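You operate a simulated robot arm through the tools that you are given. There is no shell and no other tool. Be economical: measure what you need, move in short steps, check, and stop when the job is done.

The job below is to be done with a simulated two-armed robot. You get a single attempt, and the scene is never put back.

Task
On the top of the workbench, fold the blue cloth in half, so that its two long edges meet.

The check looks at the end state, three seconds after you hand in, the way a careful person would. Anything else that was tipped, shoved, dropped, spilled or broken makes it a failure. Flat cloth is picked up by pressing the open fingertips on it (5 to 10 N) and closing them slowly along it; thin cloth reads only 2 to 8 mm in the jaws.

Robot
Two 6-joint arms with two-finger parallel grippers on one trunk, on a base that drives. Base frame: it is fixed to the floor where the robot stands at the start and does not move with it; the origin is under the middle of the robot, x ahead of it, y to its left, z up; the surface under the hand at the start is at about z = 800. Units: mm, degrees, N and s.
The left shoulder is at the start at [-89, 177, 806], the right one opposite. With the tool pointing down near the work surface each hand reaches from about 100 to 720 mm from the robot's upright axis, wherever it stands, measured 20 degrees to its own side. Places, roughly: top of the workbench [600, -100, 800]. Payload 1.57 kg a hand.
The tool frame of a hand sits at the grasp point between the pads (the TCP): z along the fingers, y along the line on which they close. The tips reach 30 mm beyond it. The gripper opens to 80 mm. The fingers are 17 mm wide and 12 mm thick; the gripper's body (40 by 82 mm) begins 80 mm behind the TCP.
Orientation is that of the tool frame in the base frame, as a unit quaternion [w, x, y, z]. With the fingers straight down and closing along the base's y, the tool's x points along the base's -x, its y along +y and its z along -z.

Tools
- The arms move only by the tool send_rows. It takes "left_targets", "right_targets" or both (then of equal length, played together; a hand with none holds still); each is a list of rows, each a list of 7 numbers: the opening, from 0 (shut) to 1 (fully open), then the shift along the base's x, y, z in units of 250 mm (1.0 is 250 mm), then the turn, a rotation vector about the base's x, y, z in units of 90 degrees (1.0 is 90 degrees). In form: [[fingers, tx, ty, tz, ax, ay, az], ...]. A call has 1 to 8 rows; each row is the pose to reach, as a shift and turn from the pose commanded when the call began. A call with a number of a shift or a turn outside -1 to 1 is refused whole. Each row takes 0.2 s and may step no farther than 50 mm and 8.6 degrees from the row before; otherwise, or with a gripper value out of range, the whole call is refused. A pose out of reach is approached as far as the arm can. The call stops where the force on the tool passes 40 N (or 10 N more than at its start, if that is more) or the arm is blocked; 0.2 s more then pass. The fingers move at their own pace (about 72 mm/s each) and stop on an object; they squeeze with about 24 N. The grip force told is the motor's: it shows also when the fingers shut on nothing. Time passes only in rows, and 0.2 s behind the last, so rows that repeat a pose let the fingers close. It gives the time, the measured TCP pose, the force on the tool (base axes), the opening and the grip force at its end, in the units of the frame above (readings bear some noise), with the torque about the TCP (base axes, N m) and any sound that the robot's microphone picked up.
- Cameras (640 x 400 px; columns grow to the right, rows downward): "scene" is now at [33.9, -1.4, 1520.9]; the picture's right is [-0.02, -1.00, 0.00], its down [-0.80, 0.01, -0.61] and it looks along [0.61, -0.01, -0.80] (base axes); focal length 257 px, centre (320, 200). "left" rides on the left gripper at [72, 7, -122] in its tool frame; the picture's right is [-0.09, 1.00, 0.00], its down [-0.84, -0.08, -0.54] and it looks along [-0.54, -0.05, 0.84] (tool axes); focal length 238 px, centre (320, 200). "right" rides on the right gripper at [72, -7, -122] in its tool frame; the picture's right is [0.09, 1.00, 0.00], its down [-0.84, 0.08, -0.54] and it looks along [-0.54, 0.05, 0.84] (tool axes); focal length 238 px, centre (320, 200). There is no depth. A picture from a camera that has moved, and an enlarged one, comes with that camera's place and axes in the base frame and with its lens.
- camera(camera): a new picture of that camera. The clock stands still meanwhile.
- slide_trunk(by): slides the trunk up (or, below 0, down) by that many mm; the arms and the scene camera ride with it, the base frame stays. It gives what a move gives, with no picture.
- drive_base(legs): drives the robot by 1 to 6 legs, each [ahead, left, turn to the left] in mm, mm and degrees, along the robot's own axes; the way and the turn of a leg run together, so that a leg with both is an arc; at most 1500 mm and 180 degrees a leg. The arms and the cameras ride along, it lands a little off, and it stops where it bumps. It gives what a move gives.
- head_to(pan, tilt): turns the head with the scene camera to pan (to the left, within 143 degrees either way) and tilt (down, from -29 to 69), counted from straight ahead of the robot. It gives what a move gives.
- zoom(camera, box): a new picture of the part [left, top, right, bottom] of that camera's present view, enlarged. The clock stands still meanwhile.
- sign_off(): hands the job in; it is judged then, once.

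Go step by step. Nothing tells you exact positions but the pictures and the camera data: compare them with the known pose of the tool, close in by small moves and look again before you grip or let go. The budget is 120 turns and 100 pictures, counting those below and the enlarged ones. Unless the task says otherwise, let go and move clear before handing in, and close with one line.

The tools are called after "Emit:" as a command line: name --argument value ..., lists and objects as JSON in quotes. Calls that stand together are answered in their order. send_rows: Moves the arms, as the interface text tells. Its arguments: {"type":"object","properties":{"left_targets":{"type":"array"},"right_targets":{"type":"array"}},"required":[]} The other tools are called the same way: slide_trunk (by) slides the trunk up or down; drive_base (legs) drives the base; head_to (pan, tilt) turns the head that bears the scene camera; camera (camera) takes a picture; zoom (camera, box) takes an enlarged picture of a part of a camera's view; sign_off () hands the job in.

At the start:

```text
time_s: 0.0
left_tool_pos: [544.9, 220.6, 987.1]
left_tcp_rot: [0.0, 0.0, 1.0, 0.0]
left_wrist_force: [-0.3, 0.6, 1.0]
left_moment: [0.03, 0.02, 0.0]
left_opening: 80.0
left_grip_force: 0.1
right_tool_pos: [510.0, -166.4, 1043.7]
right_tcp_rot: [0.0, 0.0, 1.0, 0.0]
right_wrist_force: [0.1, -1.0, -1.0]
right_moment: [0.0, -0.01, 0.02]
right_opening: 80.2
right_grip_force: 0.1
trunk travel left (down, up): [-250.0, 78.0]
robot x, y, heading: [2.3, -1.5, 0.2]
head pan, tilt: [-1.1, 52.7]
```

scene: 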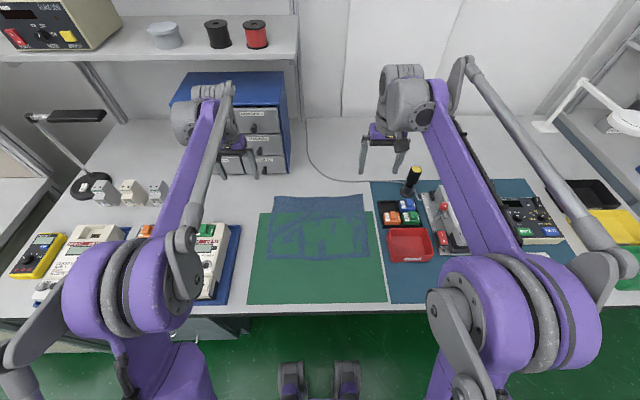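
right: 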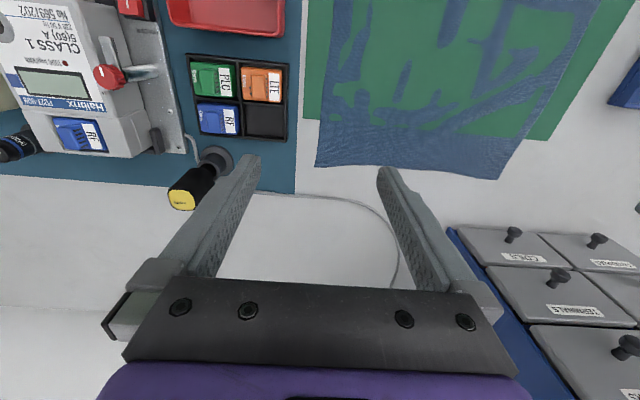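
left: 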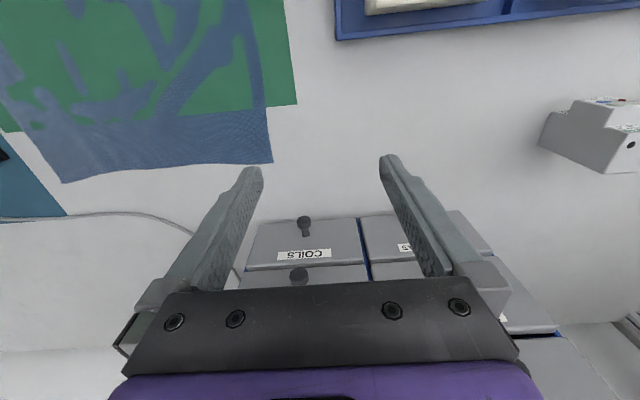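

The blue cloth lies on a green mat in the middle of the bench. I zoom in to find its edges.

Emit:
zoom --camera "scene" --box '[230, 170, 400, 310]'

Emit:
camera --camera "scene"

```text
2.86 times, centred on (315, 240) of scene
camera zoom: at [33.9, -1.4, 1520.9], right [-0.02, -1.0, 0.0], down [-0.8, 0.01, -0.61], along [0.61, -0.01, -0.8], focal length 733 px, centre (334, 86)
```

zoom: 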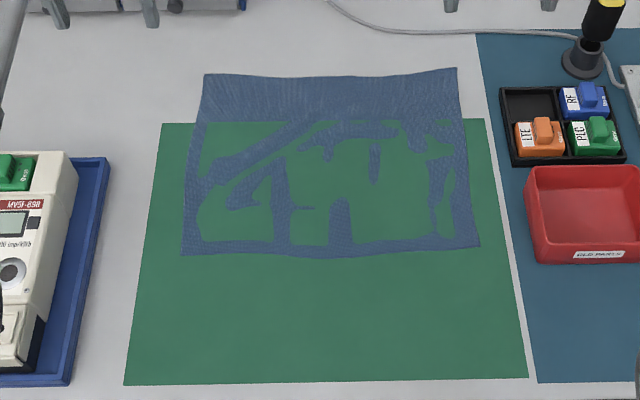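

```text
95 pictures are left
camera scene: at [33.9, -1.4, 1520.9], right [-0.02, -1.0, 0.0], down [-0.8, 0.01, -0.61], along [0.61, -0.01, -0.8], focal length 257 px, centre (320, 200)
```

scene: 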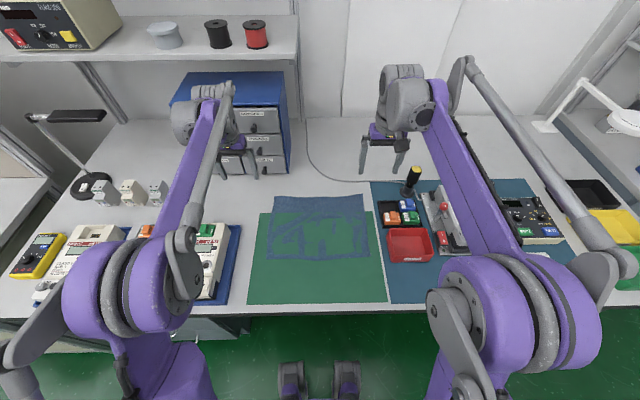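

The cloth is about 315 mm in y and 243 mm in x. Its far corners are near (603, 150) and (608, -165), its near corners near (362, 153) and (367, -160). I'll fold the far long edge onto the near one, so first I bring both hands above the far corners with the jaws part open.

Emit:
send_rows --left_targets '[[0.35, 0.033, -0.064, -0.085, 0, 0, 0], [0.35, 0.065, -0.128, -0.169, 0, 0, 0], [0.35, 0.098, -0.192, -0.254, 0, 0, 0], [0.35, 0.131, -0.256, -0.339, 0, 0, 0], [0.35, 0.163, -0.32, -0.423, 0, 0, 0], [0.35, 0.196, -0.384, -0.508, 0, 0, 0], [0.35, 0.196, -0.384, -0.508, 0, 0, 0]]' --right_targets '[[0.35, 0.059, 0.018, -0.123, 0, 0, 0], [0.35, 0.117, 0.036, -0.245, 0, 0, 0], [0.35, 0.176, 0.054, -0.368, 0, 0, 0], [0.35, 0.235, 0.072, -0.491, 0, 0, 0], [0.35, 0.293, 0.09, -0.613, 0, 0, 0], [0.35, 0.352, 0.108, -0.736, 0, 0, 0], [0.35, 0.352, 0.108, -0.736, 0, 0, 0]]'

Emit:
camera --camera "left"

Emit:
camera --camera "right"

```text
time_s: 1.6
left_tool_pos: [592.7, 125.7, 860.5]
left_tcp_rot: [0.001, 0.001, 1.0, -0.001]
left_wrist_force: [-0.1, 0.2, 0.6]
left_moment: [-0.05, 0.01, 0.02]
left_opening: 27.8
left_grip_force: 0.1
right_tool_pos: [597.4, -137.0, 857.4]
right_tcp_rot: [0.0, -0.001, 1.0, 0.0]
right_wrist_force: [-0.2, -0.7, -0.1]
right_moment: [-0.03, 0.02, 0.0]
right_opening: 28.0
right_grip_force: 0.0
trunk travel left (down, up): [-250.0, 78.0]
robot x, y, heading: [-1.1, -1.6, 0.1]
head pan, tilt: [-1.1, 52.7]
```

```text
94 pictures are left
camera left: at [520.9, 132.0, 982.4], right [0.09, 1.0, 0.0], down [0.84, -0.08, 0.54], along [0.54, -0.05, -0.84], focal length 238 px, centre (320, 200)
```

left: 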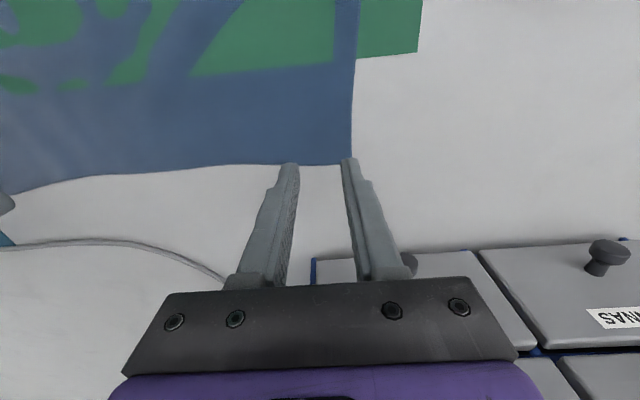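

```text
93 pictures are left
camera right: at [524.6, -142.5, 979.6], right [-0.09, 1.0, 0.0], down [0.84, 0.08, 0.54], along [0.54, 0.05, -0.84], focal length 238 px, centre (320, 200)
```

right: 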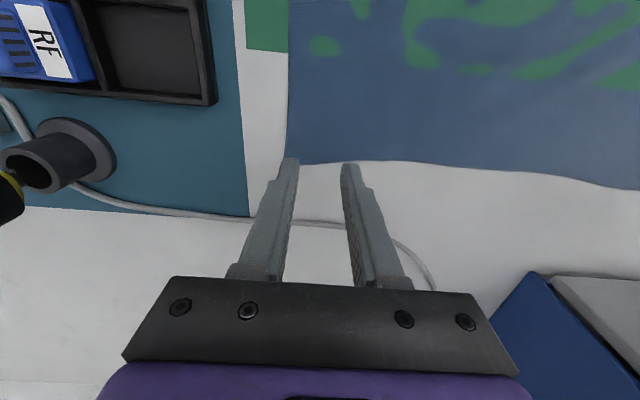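

Both far corners are confirmed by the gripper cameras. Now I lower both hands to just above the cloth.

Emit:
send_rows --left_targets '[[0.35, -0.012, 0, -0.05, 0, 0, 0], [0.35, -0.012, 0, -0.1, 0, 0, 0], [0.35, -0.012, 0, -0.104, 0, 0, 0]]' --right_targets '[[0.35, -0.008, 0, -0.05, 0, 0, 0], [0.35, -0.008, 0, -0.09, 0, 0, 0], [0.35, -0.008, 0, -0.094, 0, 0, 0]]'

```text
time_s: 2.4
left_tool_pos: [591.8, 124.3, 835.9]
left_tcp_rot: [0.0, -0.001, 1.0, 0.0]
left_wrist_force: [0.1, -0.3, 0.2]
left_moment: [0.0, 0.0, 0.01]
left_opening: 27.9
left_grip_force: 0.1
right_tool_pos: [597.2, -137.7, 835.8]
right_tcp_rot: [0.0, 0.0, 1.0, 0.0]
right_wrist_force: [-0.7, 0.1, 0.2]
right_moment: [-0.02, 0.0, 0.01]
right_opening: 28.3
right_grip_force: 0.1
trunk travel left (down, up): [-250.0, 78.0]
robot x, y, heading: [2.4, -0.2, -0.1]
head pan, tilt: [-1.1, 52.7]
```

No contact yet, so I go down in small steps.

Emit:
send_rows --left_targets '[[0.35, 0, 0, -0.008, 0, 0, 0], [0.35, 0, 0, -0.016, 0, 0, 0], [0.35, 0, 0, -0.016, 0, 0, 0]]' --right_targets '[[0.35, 0, 0, -0.008, 0, 0, 0], [0.35, 0, 0, -0.016, 0, 0, 0], [0.35, 0, 0, -0.016, 0, 0, 0]]'

```text
time_s: 3.2
left_tool_pos: [591.1, 123.9, 830.3]
left_tcp_rot: [0.001, -0.001, 1.0, 0.0]
left_wrist_force: [0.9, -1.6, 8.8]
left_moment: [0.03, -0.05, 0.0]
left_opening: 27.7
left_grip_force: 0.0
right_tool_pos: [596.3, -139.2, 830.9]
right_tcp_rot: [0.0, 0.0, 1.0, 0.0]
right_wrist_force: [0.3, 0.2, 2.5]
right_moment: [0.02, -0.03, 0.04]
right_opening: 27.8
right_grip_force: 0.0
trunk travel left (down, up): [-250.0, 78.0]
robot x, y, heading: [2.0, 2.0, -0.2]
head pan, tilt: [-1.1, 52.7]
```

The left hand presses at about 9 N and the right at 2.5 N. I lower the right by another millimetre.

Emit:
send_rows --right_targets '[[0.35, 0, 0, -0.004, 0, 0, 0], [0.35, 0, 0, -0.004, 0, 0, 0]]'

```text
time_s: 3.8
left_tool_pos: [590.7, 125.6, 831.4]
left_tcp_rot: [0.001, 0.0, 1.0, -0.001]
left_wrist_force: [1.1, 0.0, 5.5]
left_moment: [0.03, -0.01, 0.0]
left_opening: 27.8
left_grip_force: 0.1
right_tool_pos: [596.1, -139.2, 830.4]
right_tcp_rot: [0.002, 0.0, 1.0, -0.001]
right_wrist_force: [2.6, 0.2, 15.0]
right_moment: [0.01, -0.08, -0.03]
right_opening: 28.0
right_grip_force: 0.2
trunk travel left (down, up): [-250.0, 78.0]
robot x, y, heading: [-0.3, 0.8, 0.1]
head pan, tilt: [-1.1, 52.7]
```

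The right is a little too hard, so I ease it by about half a millimetre. Then both jaws close slowly.

Emit:
send_rows --left_targets '[[0.35, 0, 0, 0, 0, 0, 0], [0.3, 0, 0, 0, 0, 0, 0], [0.25, 0, 0, 0, 0, 0, 0], [0.2, 0, 0, 0, 0, 0, 0], [0.15, 0, 0, 0, 0, 0, 0], [0.1, 0, 0, 0, 0, 0, 0], [0.05, 0, 0, 0, 0, 0, 0], [0.0, 0, 0, 0, 0, 0, 0]]' --right_targets '[[0.35, 0, 0, 0.002, 0, 0, 0], [0.3, 0, 0, 0.002, 0, 0, 0], [0.25, 0, 0, 0.002, 0, 0, 0], [0.2, 0, 0, 0.002, 0, 0, 0], [0.15, 0, 0, 0.002, 0, 0, 0], [0.1, 0, 0, 0.002, 0, 0, 0], [0.05, 0, 0, 0.002, 0, 0, 0], [0.0, 0, 0, 0.002, 0, 0, 0]]'

Emit:
camera --camera "left"

Emit:
camera --camera "right"

```text
time_s: 5.6
left_tool_pos: [590.3, 124.8, 830.8]
left_tcp_rot: [0.001, 0.0, 1.0, 0.0]
left_wrist_force: [0.1, 0.4, 8.8]
left_moment: [0.0, -0.01, -0.02]
left_opening: 0.0
left_grip_force: 21.4
right_tool_pos: [595.1, -138.7, 830.5]
right_tcp_rot: [0.0, 0.0, 1.0, 0.0]
right_wrist_force: [0.3, 2.1, 6.8]
right_moment: [0.07, 0.04, -0.01]
right_opening: 2.1
right_grip_force: 23.2
trunk travel left (down, up): [-250.0, 78.0]
robot x, y, heading: [3.6, 1.7, -0.1]
head pan, tilt: [-1.1, 52.7]
```

```text
92 pictures are left
camera left: at [517.7, 131.3, 953.2], right [0.09, 1.0, 0.0], down [0.84, -0.08, 0.54], along [0.54, -0.05, -0.84], focal length 238 px, centre (320, 200)
```

left: 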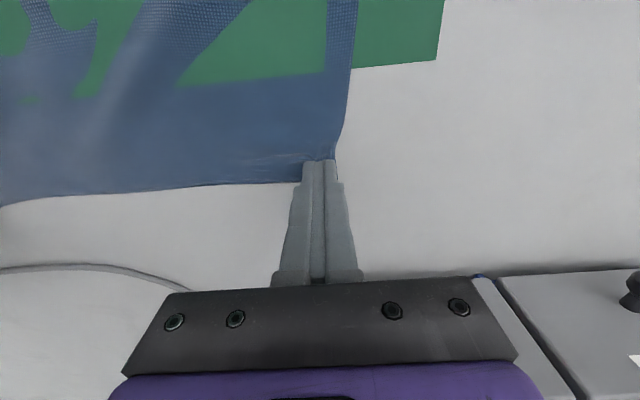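

```text
91 pictures are left
camera right: at [522.9, -143.8, 953.4], right [-0.09, 1.0, 0.0], down [0.84, 0.08, 0.54], along [0.54, 0.05, -0.84], focal length 238 px, centre (320, 200)
```

right: 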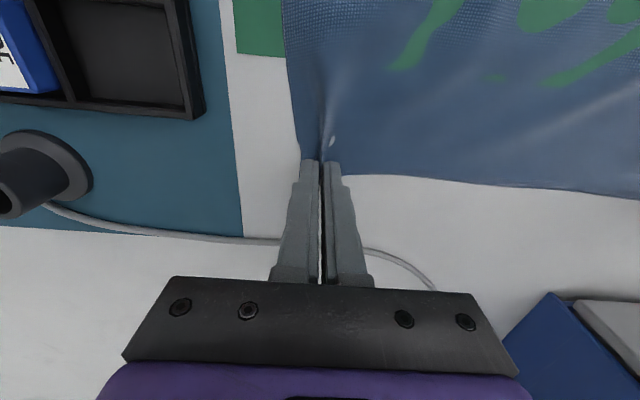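

The right jaws read 2.1 mm, so cloth is in them. The left read 0, so it probably missed, and I zoom in to check.

Emit:
zoom --camera "left" --box '[260, 120, 380, 200]'

Emit:
zoom --camera "right" --box '[260, 120, 380, 200]'

```text
5.00 times, centred on (320, 160) of left
camera zoom: at [517.7, 131.3, 953.2], right [0.09, 1.0, 0.0], down [0.84, -0.08, 0.54], along [0.54, -0.05, -0.84], focal length 1192 px, centre (320, 400)
```

zoom: 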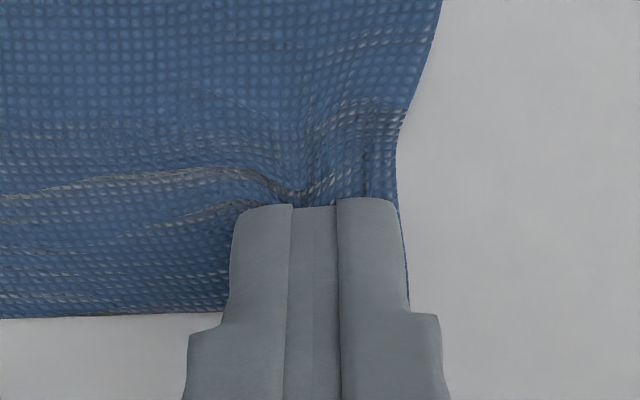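

```text
5.00 times, centred on (320, 160) of right
camera zoom: at [522.9, -143.8, 953.4], right [-0.09, 1.0, 0.0], down [0.84, 0.08, 0.54], along [0.54, 0.05, -0.84], focal length 1192 px, centre (320, 400)
```

zoom: 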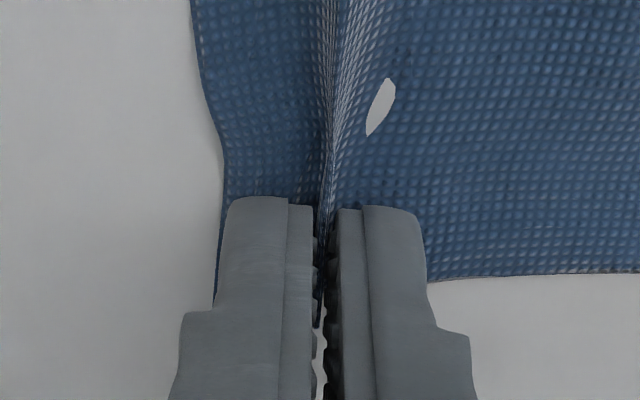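

The right has a proper ridge of cloth and the left missed. I open the left while it still rests on the cloth, to spread the cloth back, then lift it a little and look.

Emit:
send_rows --left_targets '[[0.1, 0, 0, 0, 0, 0, 0], [0.2, 0, 0, 0, 0, 0, 0], [0.3, 0, 0, 0, 0, 0, 0], [0.38, 0, 0, 0, 0, 0, 0], [0.38, 0, 0, 0.04, 0, 0, 0], [0.38, 0, 0, 0.08, 0, 0, 0], [0.38, 0, 0, 0.08, 0, 0, 0]]'

Emit:
camera --camera "left"

```text
time_s: 7.2
left_tool_pos: [589.1, 126.5, 851.1]
left_tcp_rot: [0.001, 0.0, 1.0, 0.0]
left_wrist_force: [0.0, 0.1, -0.8]
left_moment: [0.03, 0.0, 0.01]
left_opening: 30.3
left_grip_force: 0.0
right_tool_pos: [595.7, -138.8, 831.8]
right_tcp_rot: [-0.001, 0.001, 1.0, 0.0]
right_wrist_force: [-1.9, -0.1, 11.1]
right_moment: [-0.01, 0.09, 0.02]
right_opening: 1.9
right_grip_force: 23.1
trunk travel left (down, up): [-250.0, 78.0]
robot x, y, heading: [1.0, -1.3, 0.3]
head pan, tilt: [-1.1, 52.7]
```

```text
88 pictures are left
camera left: at [517.0, 132.3, 973.2], right [0.09, 1.0, 0.0], down [0.84, -0.08, 0.54], along [0.54, -0.05, -0.84], focal length 238 px, centre (320, 200)
```

left: 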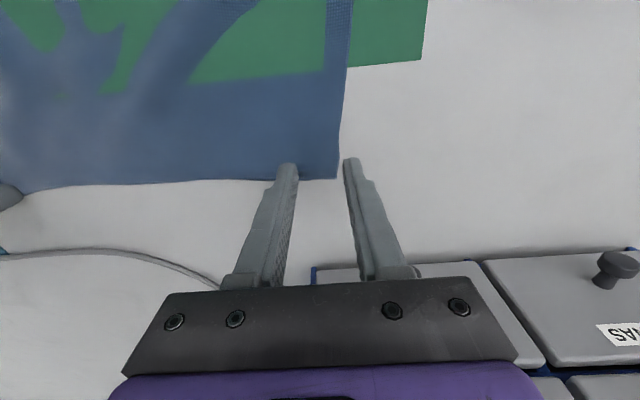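

The left corner has shifted inward to about (608, 139). I move the left hand further onto the cloth, to about y = 109, and press again.

Emit:
send_rows --left_targets '[[0.38, 0.024, -0.07, 0, 0, 0, 0], [0.38, 0.024, -0.07, -0.05, 0, 0, 0], [0.38, 0.024, -0.07, -0.074, 0, 0, 0], [0.38, 0.024, -0.07, -0.08, 0, 0, 0], [0.38, 0.024, -0.07, -0.082, 0, 0, 0], [0.38, 0.024, -0.07, -0.082, 0, 0, 0]]'

Emit:
zoom --camera "left" --box '[240, 100, 400, 200]'

```text
time_s: 8.6
left_tool_pos: [595.7, 109.0, 830.7]
left_tcp_rot: [0.0, 0.0, 1.0, -0.001]
left_wrist_force: [1.7, -0.6, 5.2]
left_moment: [0.05, -0.04, 0.01]
left_opening: 30.8
left_grip_force: 0.1
right_tool_pos: [596.0, -138.9, 830.7]
right_tcp_rot: [0.001, 0.0, 1.0, 0.0]
right_wrist_force: [-1.0, 0.2, 8.8]
right_moment: [-0.01, 0.04, 0.02]
right_opening: 2.0
right_grip_force: 23.2
trunk travel left (down, up): [-250.0, 78.0]
robot x, y, heading: [-2.2, 2.4, 0.0]
head pan, tilt: [-1.1, 52.7]
```

```text
4.00 times, centred on (320, 150) of left
camera zoom: at [523.9, 114.8, 953.2], right [0.09, 1.0, 0.0], down [0.84, -0.08, 0.54], along [0.54, -0.05, -0.84], focal length 953 px, centre (320, 400)
```

zoom: 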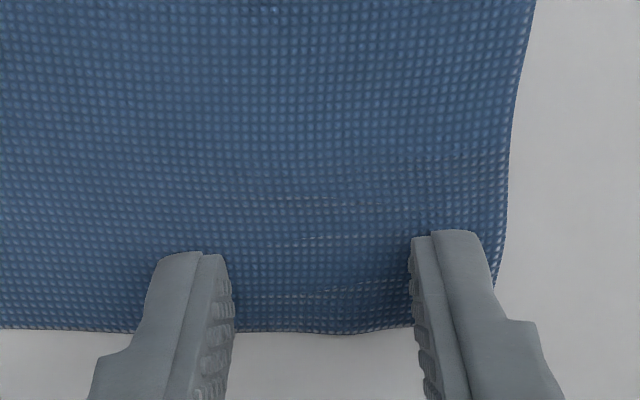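

Both fingertips are on the cloth now. I press slightly more and close slowly.

Emit:
send_rows --left_targets '[[0.36, 0, 0, -0.002, 0, 0, 0], [0.3, 0, 0, -0.002, 0, 0, 0], [0.25, 0, 0, -0.002, 0, 0, 0], [0.2, 0, 0, -0.002, 0, 0, 0], [0.15, 0, 0, -0.002, 0, 0, 0], [0.1, 0, 0, -0.002, 0, 0, 0], [0.05, 0, 0, -0.002, 0, 0, 0], [0.0, 0, 0, -0.002, 0, 0, 0]]'

Emit:
zoom --camera "left" --box '[240, 100, 400, 200]'

```text
time_s: 10.4
left_tool_pos: [594.9, 108.9, 829.7]
left_tcp_rot: [0.001, 0.001, 1.0, 0.0]
left_wrist_force: [0.4, -5.7, 22.0]
left_moment: [-0.18, -0.07, 0.05]
left_opening: 4.9
left_grip_force: 24.0
right_tool_pos: [594.5, -138.7, 832.0]
right_tcp_rot: [0.001, -0.001, 1.0, 0.0]
right_wrist_force: [0.6, 6.6, 1.3]
right_moment: [0.18, 0.01, -0.04]
right_opening: 1.9
right_grip_force: 24.0
trunk travel left (down, up): [-250.0, 78.0]
robot x, y, heading: [-4.0, 2.0, 0.0]
head pan, tilt: [-1.1, 52.7]
```

```text
4.00 times, centred on (320, 150) of left
camera zoom: at [523.3, 113.9, 953.1], right [0.09, 1.0, 0.0], down [0.84, -0.08, 0.54], along [0.54, -0.05, -0.84], focal length 953 px, centre (320, 400)
```

zoom: 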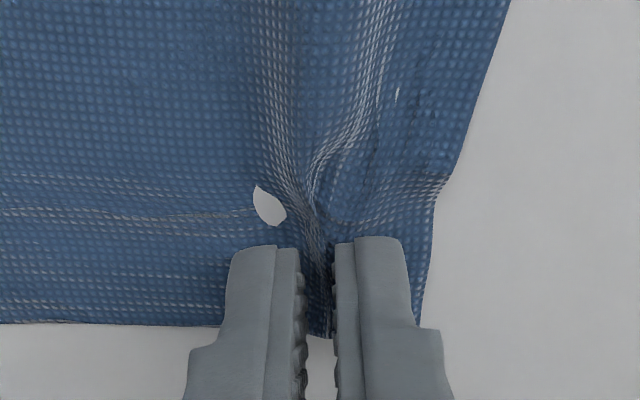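

Both corners are gripped, at 4.9 and 1.9 mm. I start the arc with a part lift and check that the cloth comes along.

Emit:
send_rows --left_targets '[[0, -0.008, 0, 0.082, 0, 0, 0], [0, -0.034, 0, 0.161, 0, 0, 0], [0, -0.074, 0, 0.233, 0, 0, 0], [0, -0.129, 0, 0.297, 0, 0, 0]]' --right_targets '[[0, -0.008, 0, 0.082, 0, 0, 0], [0, -0.034, 0, 0.161, 0, 0, 0], [0, -0.074, 0, 0.233, 0, 0, 0], [0, -0.129, 0, 0.297, 0, 0, 0]]'

Emit:
camera --camera "scene"

Emit:
camera --camera "left"

```text
time_s: 11.4
left_tool_pos: [563.6, 107.5, 903.3]
left_tcp_rot: [0.001, 0.0, 1.0, 0.001]
left_wrist_force: [-0.8, -8.5, 0.1]
left_moment: [-0.22, -0.02, 0.03]
left_opening: 2.0
left_grip_force: 23.4
right_tool_pos: [562.7, -137.5, 905.6]
right_tcp_rot: [0.0, 0.001, 1.0, -0.001]
right_wrist_force: [0.7, 7.0, -0.1]
right_moment: [0.2, -0.02, -0.04]
right_opening: 1.8
right_grip_force: 23.1
trunk travel left (down, up): [-250.0, 78.0]
robot x, y, heading: [1.4, -0.5, -0.1]
head pan, tilt: [-1.1, 52.7]
```

```text
85 pictures are left
camera scene: at [32.4, -1.4, 1520.9], right [-0.02, -1.0, 0.0], down [-0.8, 0.01, -0.61], along [0.61, -0.01, -0.8], focal length 257 px, centre (320, 200)
```

scene: 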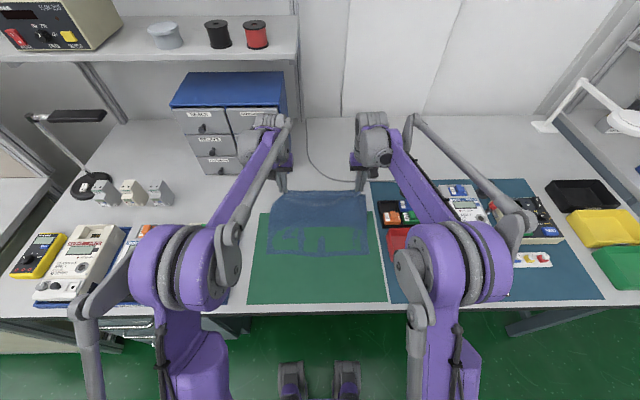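

```text
84 pictures are left
camera left: at [491.0, 113.8, 1026.8], right [0.09, 1.0, 0.0], down [0.84, -0.08, 0.54], along [0.54, -0.05, -0.84], focal length 238 px, centre (320, 200)
```

left: 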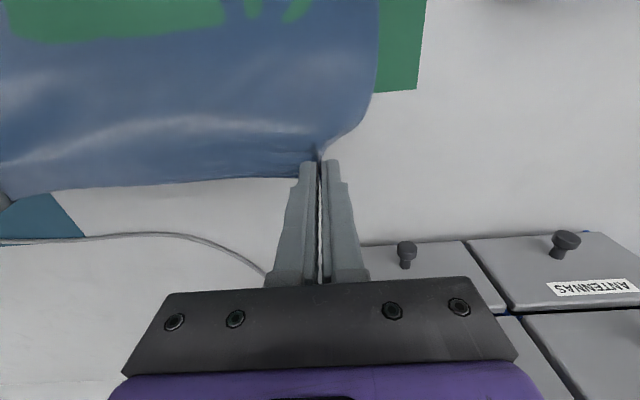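

The edge lifts cleanly. I continue the arc over to 135 degrees, easing the tension and shifting slightly to the left.

Emit:
send_rows --left_targets '[[0, -0.066, 0, 0.052, 0, 0, 0], [0, -0.143, 0, 0.091, 0, 0, 0], [0, -0.225, 0.002, 0.115, 0, 0, 0], [0, -0.311, 0.004, 0.123, 0, 0, 0], [0, -0.397, 0.004, 0.115, 0, 0, 0], [0, -0.48, 0.004, 0.091, 0, 0, 0], [0, -0.556, 0.004, 0.052, 0, 0, 0], [0, -0.622, 0.004, 0, 0, 0, 0]]' --right_targets '[[0, -0.066, 0.008, 0.052, 0, 0, 0], [0, -0.143, 0.012, 0.091, 0, 0, 0], [0, -0.225, 0.016, 0.115, 0, 0, 0], [0, -0.311, 0.02, 0.123, 0, 0, 0], [0, -0.397, 0.024, 0.115, 0, 0, 0], [0, -0.48, 0.024, 0.091, 0, 0, 0], [0, -0.556, 0.024, 0.052, 0, 0, 0], [0, -0.622, 0.024, 0, 0, 0, 0]]'

Emit:
camera --camera "scene"

Emit:
camera --camera "left"

Emit:
camera --camera "right"

```text
time_s: 13.2
left_tool_pos: [407.8, 107.8, 904.4]
left_tcp_rot: [0.0, 0.0, 1.0, 0.0]
left_wrist_force: [-0.2, -3.9, 0.9]
left_moment: [-0.11, -0.04, 0.02]
left_opening: 1.9
left_grip_force: 23.2
right_tool_pos: [408.1, -134.7, 906.4]
right_tcp_rot: [0.0, 0.0, 1.0, 0.0]
right_wrist_force: [0.1, 4.0, -0.1]
right_moment: [0.11, 0.0, -0.04]
right_opening: 1.8
right_grip_force: 23.3
trunk travel left (down, up): [-250.0, 78.0]
robot x, y, heading: [-0.6, -2.4, 0.3]
head pan, tilt: [-1.1, 52.7]
```

```text
83 pictures are left
camera scene: at [33.3, -1.4, 1520.9], right [-0.02, -1.0, 0.0], down [-0.8, 0.01, -0.61], along [0.61, -0.01, -0.8], focal length 257 px, centre (320, 200)
```

scene: 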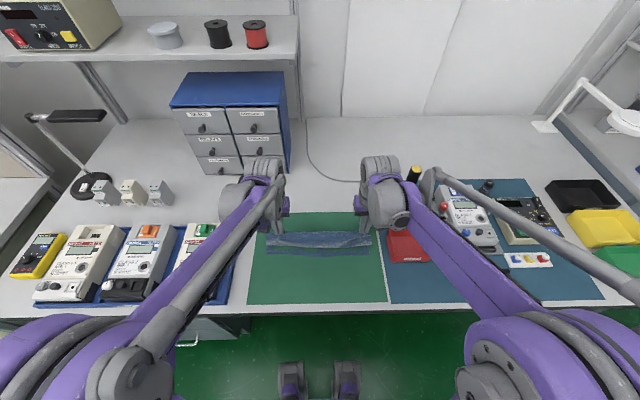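

```text
82 pictures are left
camera left: at [335.9, 114.8, 1026.6], right [0.09, 1.0, 0.0], down [0.84, -0.08, 0.54], along [0.54, -0.05, -0.84], focal length 238 px, centre (320, 200)
```

left: 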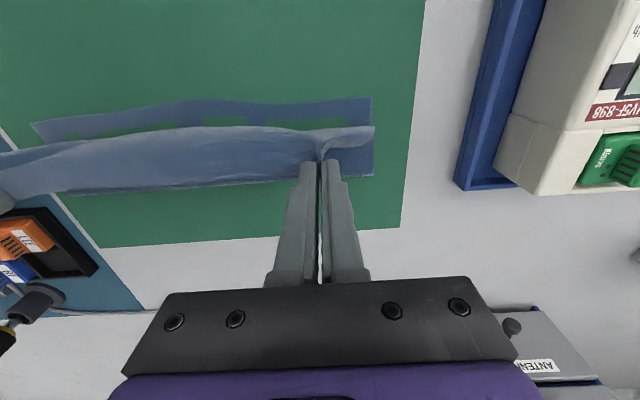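

```text
81 pictures are left
camera right: at [336.0, -139.4, 1027.5], right [-0.09, 1.0, 0.0], down [0.84, 0.08, 0.54], along [0.54, 0.05, -0.84], focal length 238 px, centre (320, 200)
```

right: 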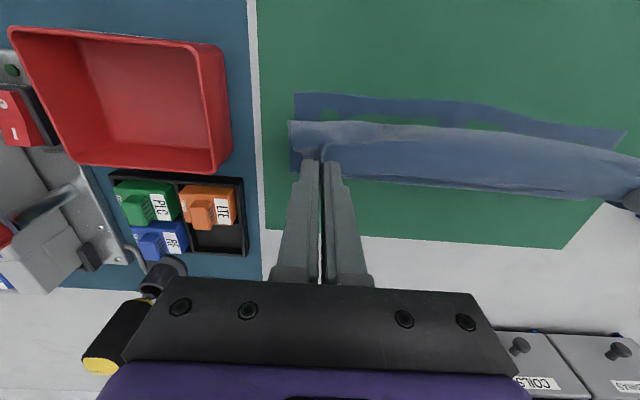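

The cloth hangs limp, so the fold looks to have rolled too near, at about x = 460, instead of the midline near 495. I take the hands back up over the midline to re-roll the fold, then look at the lower layer.

Emit:
send_rows --left_targets '[[0, 0.08, 0, 0.08, 0, 0, 0], [0, 0.17, 0, 0.13, 0, 0, 0], [0, 0.26, 0, 0.15, 0, 0, 0], [0, 0.35, 0, 0.15, 0, 0, 0], [0, 0.38, 0, 0.15, 0, 0, 0], [0, 0.38, 0, 0.15, 0, 0, 0]]' --right_targets '[[0, 0.08, 0, 0.08, 0, 0, 0], [0, 0.17, 0, 0.13, 0, 0, 0], [0, 0.26, 0, 0.15, 0, 0, 0], [0, 0.35, 0, 0.15, 0, 0, 0], [0, 0.38, 0, 0.15, 0, 0, 0], [0, 0.38, 0, 0.15, 0, 0, 0]]'

Emit:
zoom --camera "scene" --box '[230, 170, 400, 310]'

Emit:
camera --camera "left"

```text
time_s: 14.6
left_tool_pos: [505.8, 108.1, 942.7]
left_tcp_rot: [0.0, 0.0, 1.0, 0.001]
left_wrist_force: [1.1, -3.4, -0.5]
left_moment: [-0.12, 0.0, 0.0]
left_opening: 1.8
left_grip_force: 23.9
right_tool_pos: [503.7, -134.2, 942.1]
right_tcp_rot: [0.0, 0.001, 1.0, 0.0]
right_wrist_force: [0.4, 3.4, -0.9]
right_moment: [0.11, 0.01, 0.01]
right_opening: 1.9
right_grip_force: 23.6
trunk travel left (down, up): [-250.0, 78.0]
robot x, y, heading: [-1.5, -2.5, -0.3]
head pan, tilt: [-1.1, 52.7]
```

```text
2.86 times, centred on (315, 240) of scene
camera zoom: at [33.9, -1.4, 1520.9], right [-0.02, -1.0, 0.0], down [-0.8, 0.01, -0.61], along [0.61, -0.01, -0.8], focal length 733 px, centre (334, 86)
```

zoom: 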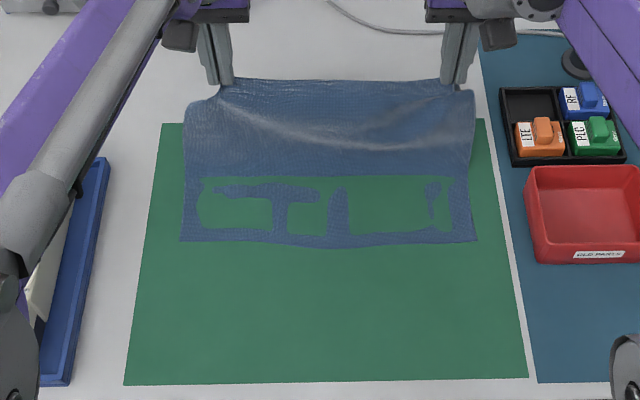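

```text
79 pictures are left
camera left: at [433.1, 114.5, 1064.8], right [0.09, 1.0, 0.0], down [0.84, -0.08, 0.54], along [0.54, -0.05, -0.84], focal length 238 px, centre (320, 200)
```

left: 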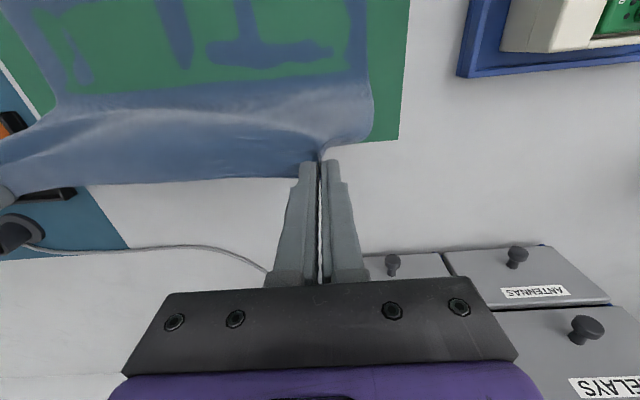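

The near edge now lies at x ≈ 376, so the midline is about x = 497. I come down along a straight diagonal so the upper layer lays itself back from the fold.

Emit:
send_rows --left_targets '[[0, -0.06, 0, -0.08, 0, 0, 0], [0, -0.14, 0, -0.155, 0, 0, 0], [0, -0.22, 0, -0.225, 0, 0, 0], [0, -0.3, 0, -0.285, 0, 0, 0], [0, -0.37, 0, -0.33, 0, 0, 0], [0, -0.37, 0, -0.33, 0, 0, 0]]' --right_targets '[[0, -0.06, 0, -0.08, 0, 0, 0], [0, -0.14, 0, -0.155, 0, 0, 0], [0, -0.22, 0, -0.225, 0, 0, 0], [0, -0.3, 0, -0.285, 0, 0, 0], [0, -0.37, 0, -0.33, 0, 0, 0], [0, -0.37, 0, -0.33, 0, 0, 0]]'

Emit:
zoom --camera "scene" --box '[230, 170, 400, 310]'

Emit:
camera --camera "left"

Emit:
camera --camera "right"

```text
time_s: 16.0
left_tool_pos: [412.5, 109.2, 858.4]
left_tcp_rot: [0.0, -0.001, 1.0, 0.0]
left_wrist_force: [-0.3, -2.9, -0.6]
left_moment: [-0.1, -0.01, 0.05]
left_opening: 1.9
left_grip_force: 23.4
right_tool_pos: [410.1, -132.8, 860.7]
right_tcp_rot: [0.0, -0.001, 1.0, 0.0]
right_wrist_force: [1.3, 4.4, -0.4]
right_moment: [0.08, -0.07, -0.03]
right_opening: 1.6
right_grip_force: 22.8
trunk travel left (down, up): [-250.0, 78.0]
robot x, y, heading: [2.9, -0.6, -0.0]
head pan, tilt: [-1.1, 52.7]
```

```text
2.86 times, centred on (315, 240) of scene
camera zoom: at [34.4, -1.4, 1520.9], right [-0.02, -1.0, 0.0], down [-0.8, 0.01, -0.61], along [0.6, -0.01, -0.8], focal length 733 px, centre (334, 86)
```

zoom: 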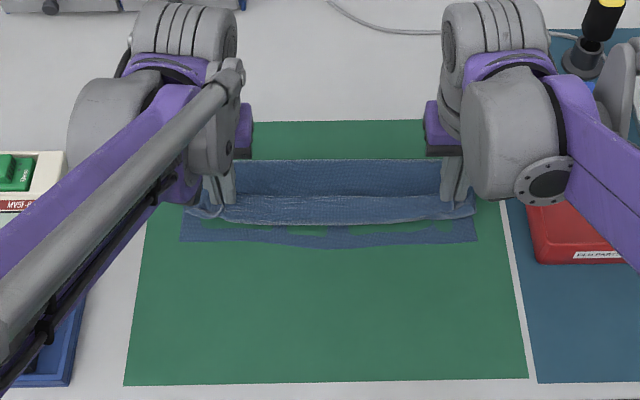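

```text
77 pictures are left
camera left: at [339.8, 115.0, 980.8], right [0.09, 1.0, 0.0], down [0.84, -0.08, 0.54], along [0.54, -0.05, -0.84], focal length 238 px, centre (320, 200)
```

left: 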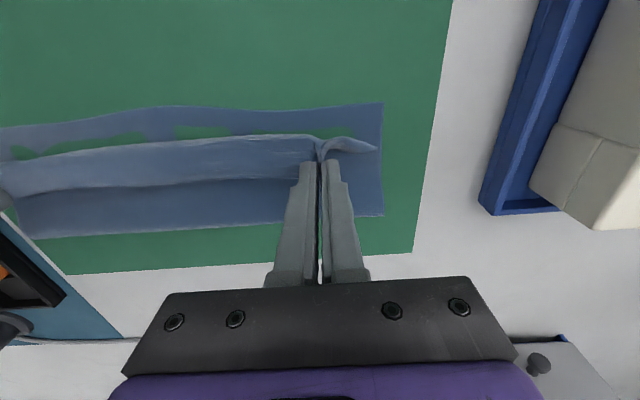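

```text
76 pictures are left
camera right: at [338.1, -138.4, 982.6], right [-0.09, 1.0, 0.0], down [0.84, 0.08, 0.54], along [0.54, 0.05, -0.84], focal length 238 px, centre (320, 200)
```

right: 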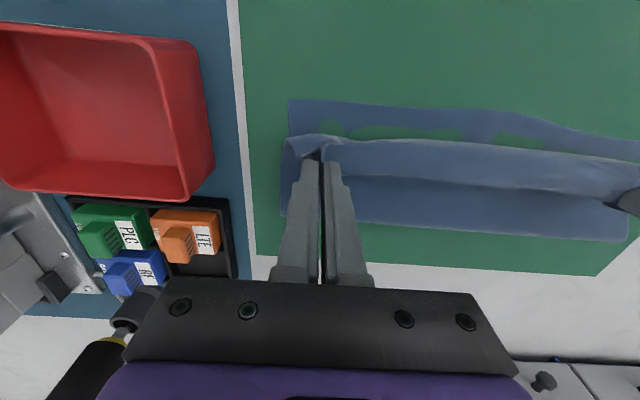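

The fold sits at x ≈ 476, about 20 mm short of the midline, and the spare cloth is in a hump. I lay the far part back down to about x = 545, then return low so the upper layer rolls over taut.

Emit:
send_rows --left_targets '[[0, 0.112, 0, 0.128, 0, 0, 0], [0, 0.232, 0, 0.24, 0, 0, 0], [0, 0.372, 0, 0.256, 0, 0, 0], [0, 0.512, 0, 0.208, 0, 0, 0], [0, 0.532, 0, 0.128, 0, 0, 0], [0, 0.532, 0, 0.068, 0, 0, 0], [0, 0.532, 0, 0.068, 0, 0, 0]]' --right_targets '[[0, 0.112, 0, 0.128, 0, 0, 0], [0, 0.232, 0, 0.24, 0, 0, 0], [0, 0.372, 0, 0.256, 0, 0, 0], [0, 0.512, 0, 0.208, 0, 0, 0], [0, 0.532, 0, 0.128, 0, 0, 0], [0, 0.532, 0, 0.068, 0, 0, 0], [0, 0.532, 0, 0.068, 0, 0, 0]]'

Emit:
zoom --camera "scene" --box '[230, 170, 400, 310]'

Emit:
camera --camera "left"

```text
time_s: 17.6
left_tool_pos: [544.8, 107.7, 875.6]
left_tcp_rot: [0.001, 0.0, 1.0, 0.0]
left_wrist_force: [0.1, -1.7, 0.5]
left_moment: [-0.05, -0.03, 0.0]
left_opening: 2.0
left_grip_force: 23.1
right_tool_pos: [542.4, -131.4, 877.6]
right_tcp_rot: [0.0, 0.0, 1.0, 0.0]
right_wrist_force: [0.1, 2.6, 0.5]
right_moment: [0.06, -0.02, -0.02]
right_opening: 1.9
right_grip_force: 23.3
trunk travel left (down, up): [-250.0, 78.0]
robot x, y, heading: [1.6, -0.6, 0.2]
head pan, tilt: [-1.1, 52.7]
```

```text
2.86 times, centred on (315, 240) of scene
camera zoom: at [33.6, -1.4, 1520.9], right [-0.02, -1.0, 0.0], down [-0.8, 0.01, -0.61], along [0.61, -0.01, -0.8], focal length 733 px, centre (334, 86)
```

zoom: 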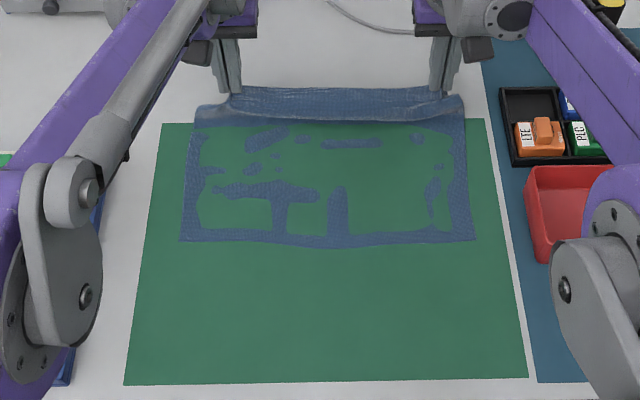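

```text
74 pictures are left
camera left: at [472.5, 114.8, 997.6], right [0.09, 1.0, 0.0], down [0.84, -0.08, 0.54], along [0.54, -0.05, -0.84], focal length 238 px, centre (320, 200)
```

left: 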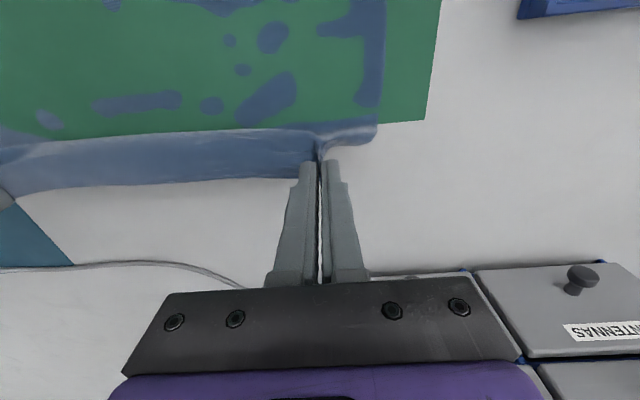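

The cloth lies flat out to about x = 540 now. I come back low and slowly toward the near edge.

Emit:
send_rows --left_targets '[[0, -0.08, 0, -0.008, 0, 0, 0], [0, -0.18, 0, -0.016, 0, 0, 0], [0, -0.28, 0, -0.032, 0, 0, 0], [0, -0.38, 0, -0.052, 0, 0, 0], [0, -0.48, 0, -0.076, 0, 0, 0], [0, -0.56, 0, -0.096, 0, 0, 0], [0, -0.56, 0, -0.096, 0, 0, 0]]' --right_targets '[[0, -0.08, 0, -0.008, 0, 0, 0], [0, -0.18, 0, -0.016, 0, 0, 0], [0, -0.28, 0, -0.032, 0, 0, 0], [0, -0.38, 0, -0.052, 0, 0, 0], [0, -0.48, 0, -0.076, 0, 0, 0], [0, -0.56, 0, -0.096, 0, 0, 0], [0, -0.56, 0, -0.096, 0, 0, 0]]'

Emit:
zoom --camera "scene" --box '[230, 170, 400, 310]'

Emit:
camera --camera "left"

Emit:
camera --camera "right"

```text
time_s: 19.2
left_tool_pos: [405.8, 108.9, 852.0]
left_tcp_rot: [0.0, 0.0, 1.0, 0.0]
left_wrist_force: [0.2, -3.3, 0.4]
left_moment: [-0.14, 0.0, 0.01]
left_opening: 2.2
left_grip_force: 23.9
right_tool_pos: [404.5, -133.5, 854.0]
right_tcp_rot: [0.0, 0.0, 1.0, -0.001]
right_wrist_force: [0.4, 3.2, -0.4]
right_moment: [0.09, 0.04, -0.02]
right_opening: 1.8
right_grip_force: 23.0
trunk travel left (down, up): [-250.0, 78.0]
robot x, y, heading: [-2.9, 1.5, 0.1]
head pan, tilt: [-1.1, 52.7]
```

```text
2.86 times, centred on (315, 240) of scene
camera zoom: at [34.6, -1.4, 1520.9], right [-0.02, -1.0, 0.0], down [-0.8, 0.01, -0.6], along [0.6, -0.01, -0.8], focal length 733 px, centre (334, 86)
```

zoom: 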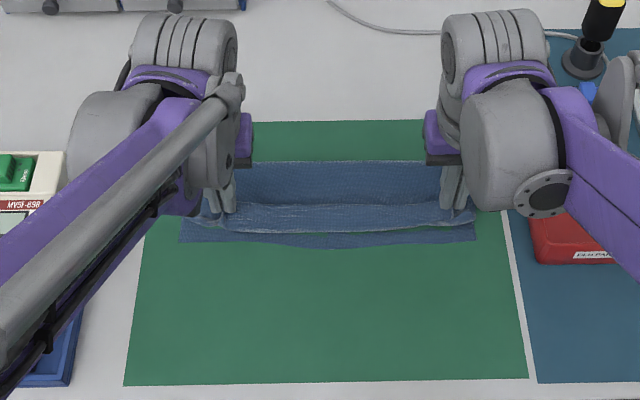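

```text
72 pictures are left
camera left: at [333.2, 115.2, 974.2], right [0.09, 1.0, 0.0], down [0.84, -0.08, 0.54], along [0.54, -0.05, -0.84], focal length 238 px, centre (320, 200)
```

left: 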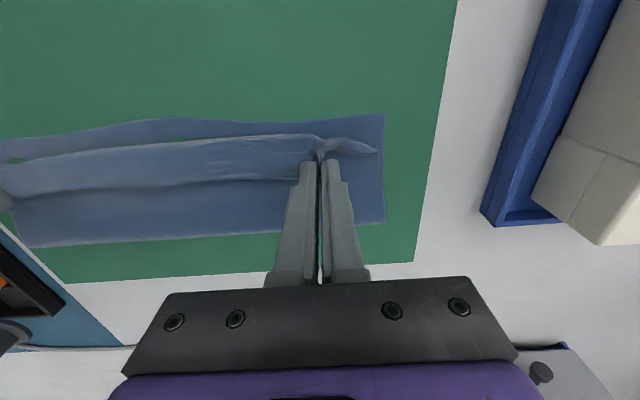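

```text
71 pictures are left
camera right: at [332.2, -138.1, 976.2], right [-0.09, 1.0, 0.0], down [0.84, 0.08, 0.54], along [0.54, 0.05, -0.84], focal length 238 px, centre (320, 200)
```

right: 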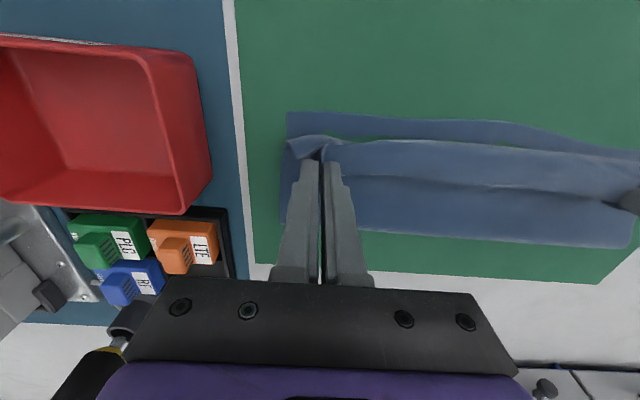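

The reason for the hump is now clear. The jaws close along y, so the pinch clamps the cloth with its edge pointing to +x and the last strip ends up doubled back. I'll lay the cloth flat again and regrip with the jaws closing along x, so the hands can be tilted to lay the edge down.

Emit:
send_rows --left_targets '[[0, 0.112, 0, 0.128, 0, 0, 0], [0, 0.232, 0, 0.24, 0, 0, 0], [0, 0.372, 0, 0.272, 0, 0, 0], [0, 0.52, 0, 0.232, 0, 0, 0], [0, 0.66, 0, 0.112, 0, 0, 0], [0, 0.78, 0, 0.012, 0, 0, 0], [0, 0.8, 0, -0.04, 0, 0, 0], [0, 0.8, 0, -0.06, 0, 0, 0]]' --right_targets '[[0, 0.112, 0, 0.128, 0, 0, 0], [0, 0.232, 0, 0.24, 0, 0, 0], [0, 0.372, 0, 0.272, 0, 0, 0], [0, 0.52, 0, 0.232, 0, 0, 0], [0, 0.66, 0, 0.112, 0, 0, 0], [0, 0.78, 0, 0.012, 0, 0, 0], [0, 0.8, 0, -0.04, 0, 0, 0], [0, 0.8, 0, -0.06, 0, 0, 0]]'

Emit:
zoom --camera "scene" --box '[230, 170, 400, 310]'

```text
time_s: 21.0
left_tool_pos: [605.7, 107.2, 836.9]
left_tcp_rot: [0.0, 0.0, 1.0, 0.0]
left_wrist_force: [-0.4, -3.4, -0.5]
left_moment: [-0.1, 0.03, -0.02]
left_opening: 2.0
left_grip_force: 23.2
right_tool_pos: [604.5, -134.3, 836.9]
right_tcp_rot: [0.0, 0.0, 1.0, 0.001]
right_wrist_force: [-0.2, 4.0, 0.2]
right_moment: [0.14, 0.02, -0.04]
right_opening: 1.6
right_grip_force: 23.8
trunk travel left (down, up): [-250.0, 78.0]
robot x, y, heading: [-3.8, -2.1, 0.1]
head pan, tilt: [-1.1, 52.7]
```

```text
2.86 times, centred on (315, 240) of scene
camera zoom: at [34.2, -1.4, 1520.9], right [-0.02, -1.0, 0.0], down [-0.8, 0.01, -0.61], along [0.61, -0.01, -0.8], focal length 733 px, centre (334, 86)
```

zoom: 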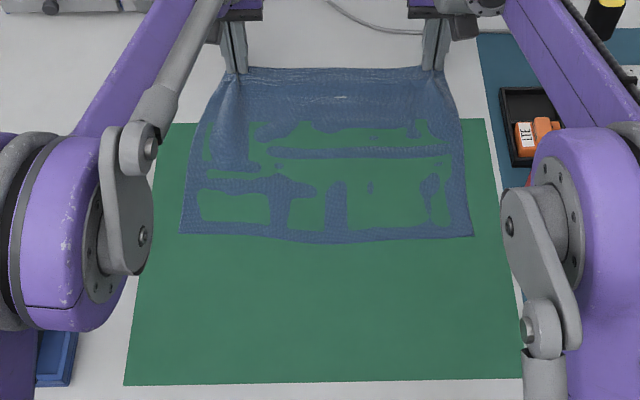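

The cloth is flat again, with its near edge at about x = 383. I touch down, open the jaws to spread the pinches, and lift away.

Emit:
send_rows --left_targets '[[0, 0, 0, -0.012, 0, 0, 0], [0, 0, 0, -0.022, 0, 0, 0], [0.1, 0, 0, -0.022, 0, 0, 0], [0.2, 0, 0, -0.022, 0, 0, 0], [0.3, 0, 0, -0.022, 0, 0, 0], [0.4, 0, 0, -0.022, 0, 0, 0], [0.4, 0, 0, 0.06, 0, 0, 0], [0.4, 0, 0, 0.16, 0, 0, 0]]' --right_targets '[[0, 0, 0, -0.012, 0, 0, 0], [0, 0, 0, -0.022, 0, 0, 0], [0.1, 0, 0, -0.022, 0, 0, 0], [0.2, 0, 0, -0.022, 0, 0, 0], [0.3, 0, 0, -0.022, 0, 0, 0], [0.4, 0, 0, -0.022, 0, 0, 0], [0.4, 0, 0, 0.06, 0, 0, 0], [0.4, 0, 0, 0.16, 0, 0, 0]]'

Emit:
zoom --camera "scene" --box '[230, 170, 400, 310]'

Emit:
camera --camera "left"

Emit:
camera --camera "right"

```text
time_s: 22.8
left_tool_pos: [605.7, 109.6, 878.4]
left_tcp_rot: [0.0, 0.0, 1.0, -0.001]
left_wrist_force: [-0.7, 0.1, -0.5]
left_moment: [0.0, 0.02, -0.01]
left_opening: 32.1
left_grip_force: 0.1
right_tool_pos: [604.0, -132.9, 878.8]
right_tcp_rot: [-0.001, -0.001, 1.0, 0.0]
right_wrist_force: [0.6, -0.4, -0.9]
right_moment: [-0.01, 0.0, 0.02]
right_opening: 32.2
right_grip_force: 0.1
trunk travel left (down, up): [-250.0, 78.0]
robot x, y, heading: [0.1, -2.5, -0.2]
head pan, tilt: [-1.1, 52.7]
```

```text
2.86 times, centred on (315, 240) of scene
camera zoom: at [33.4, -1.4, 1520.9], right [-0.02, -1.0, 0.0], down [-0.8, 0.01, -0.61], along [0.61, -0.01, -0.8], focal length 733 px, centre (334, 86)
```

zoom: 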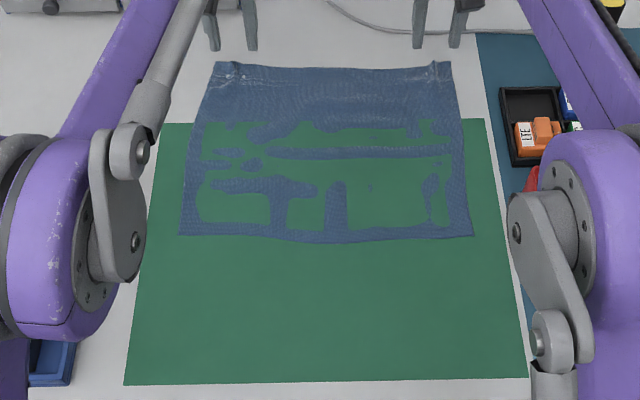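

```text
68 pictures are left
camera left: at [532.7, 114.0, 1000.4], right [0.09, 1.0, 0.0], down [0.84, -0.08, 0.54], along [0.54, -0.05, -0.84], focal length 238 px, centre (320, 200)
```

left: 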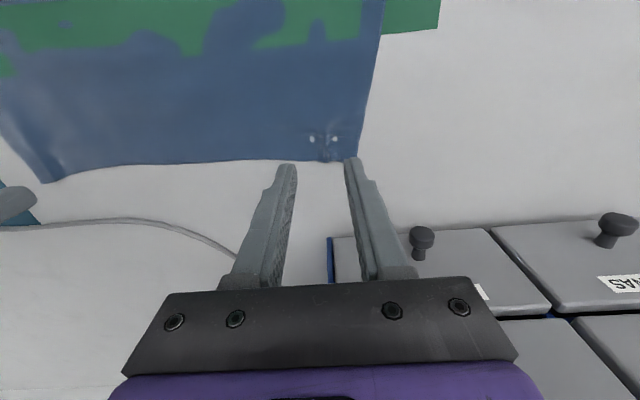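

```text
67 pictures are left
camera right: at [532.4, -138.2, 1000.4], right [-0.09, 1.0, 0.0], down [0.84, 0.08, 0.54], along [0.54, 0.05, -0.84], focal length 238 px, centre (320, 200)
```

right: 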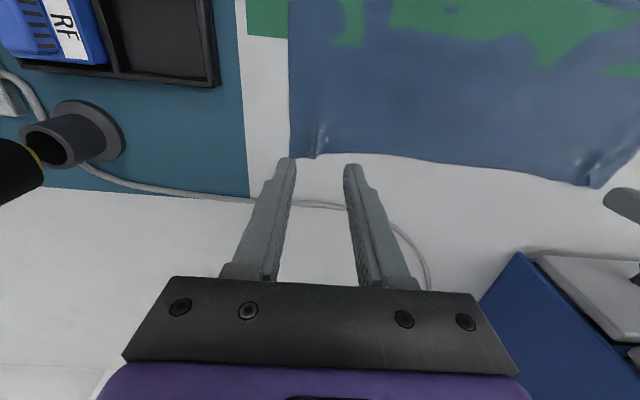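

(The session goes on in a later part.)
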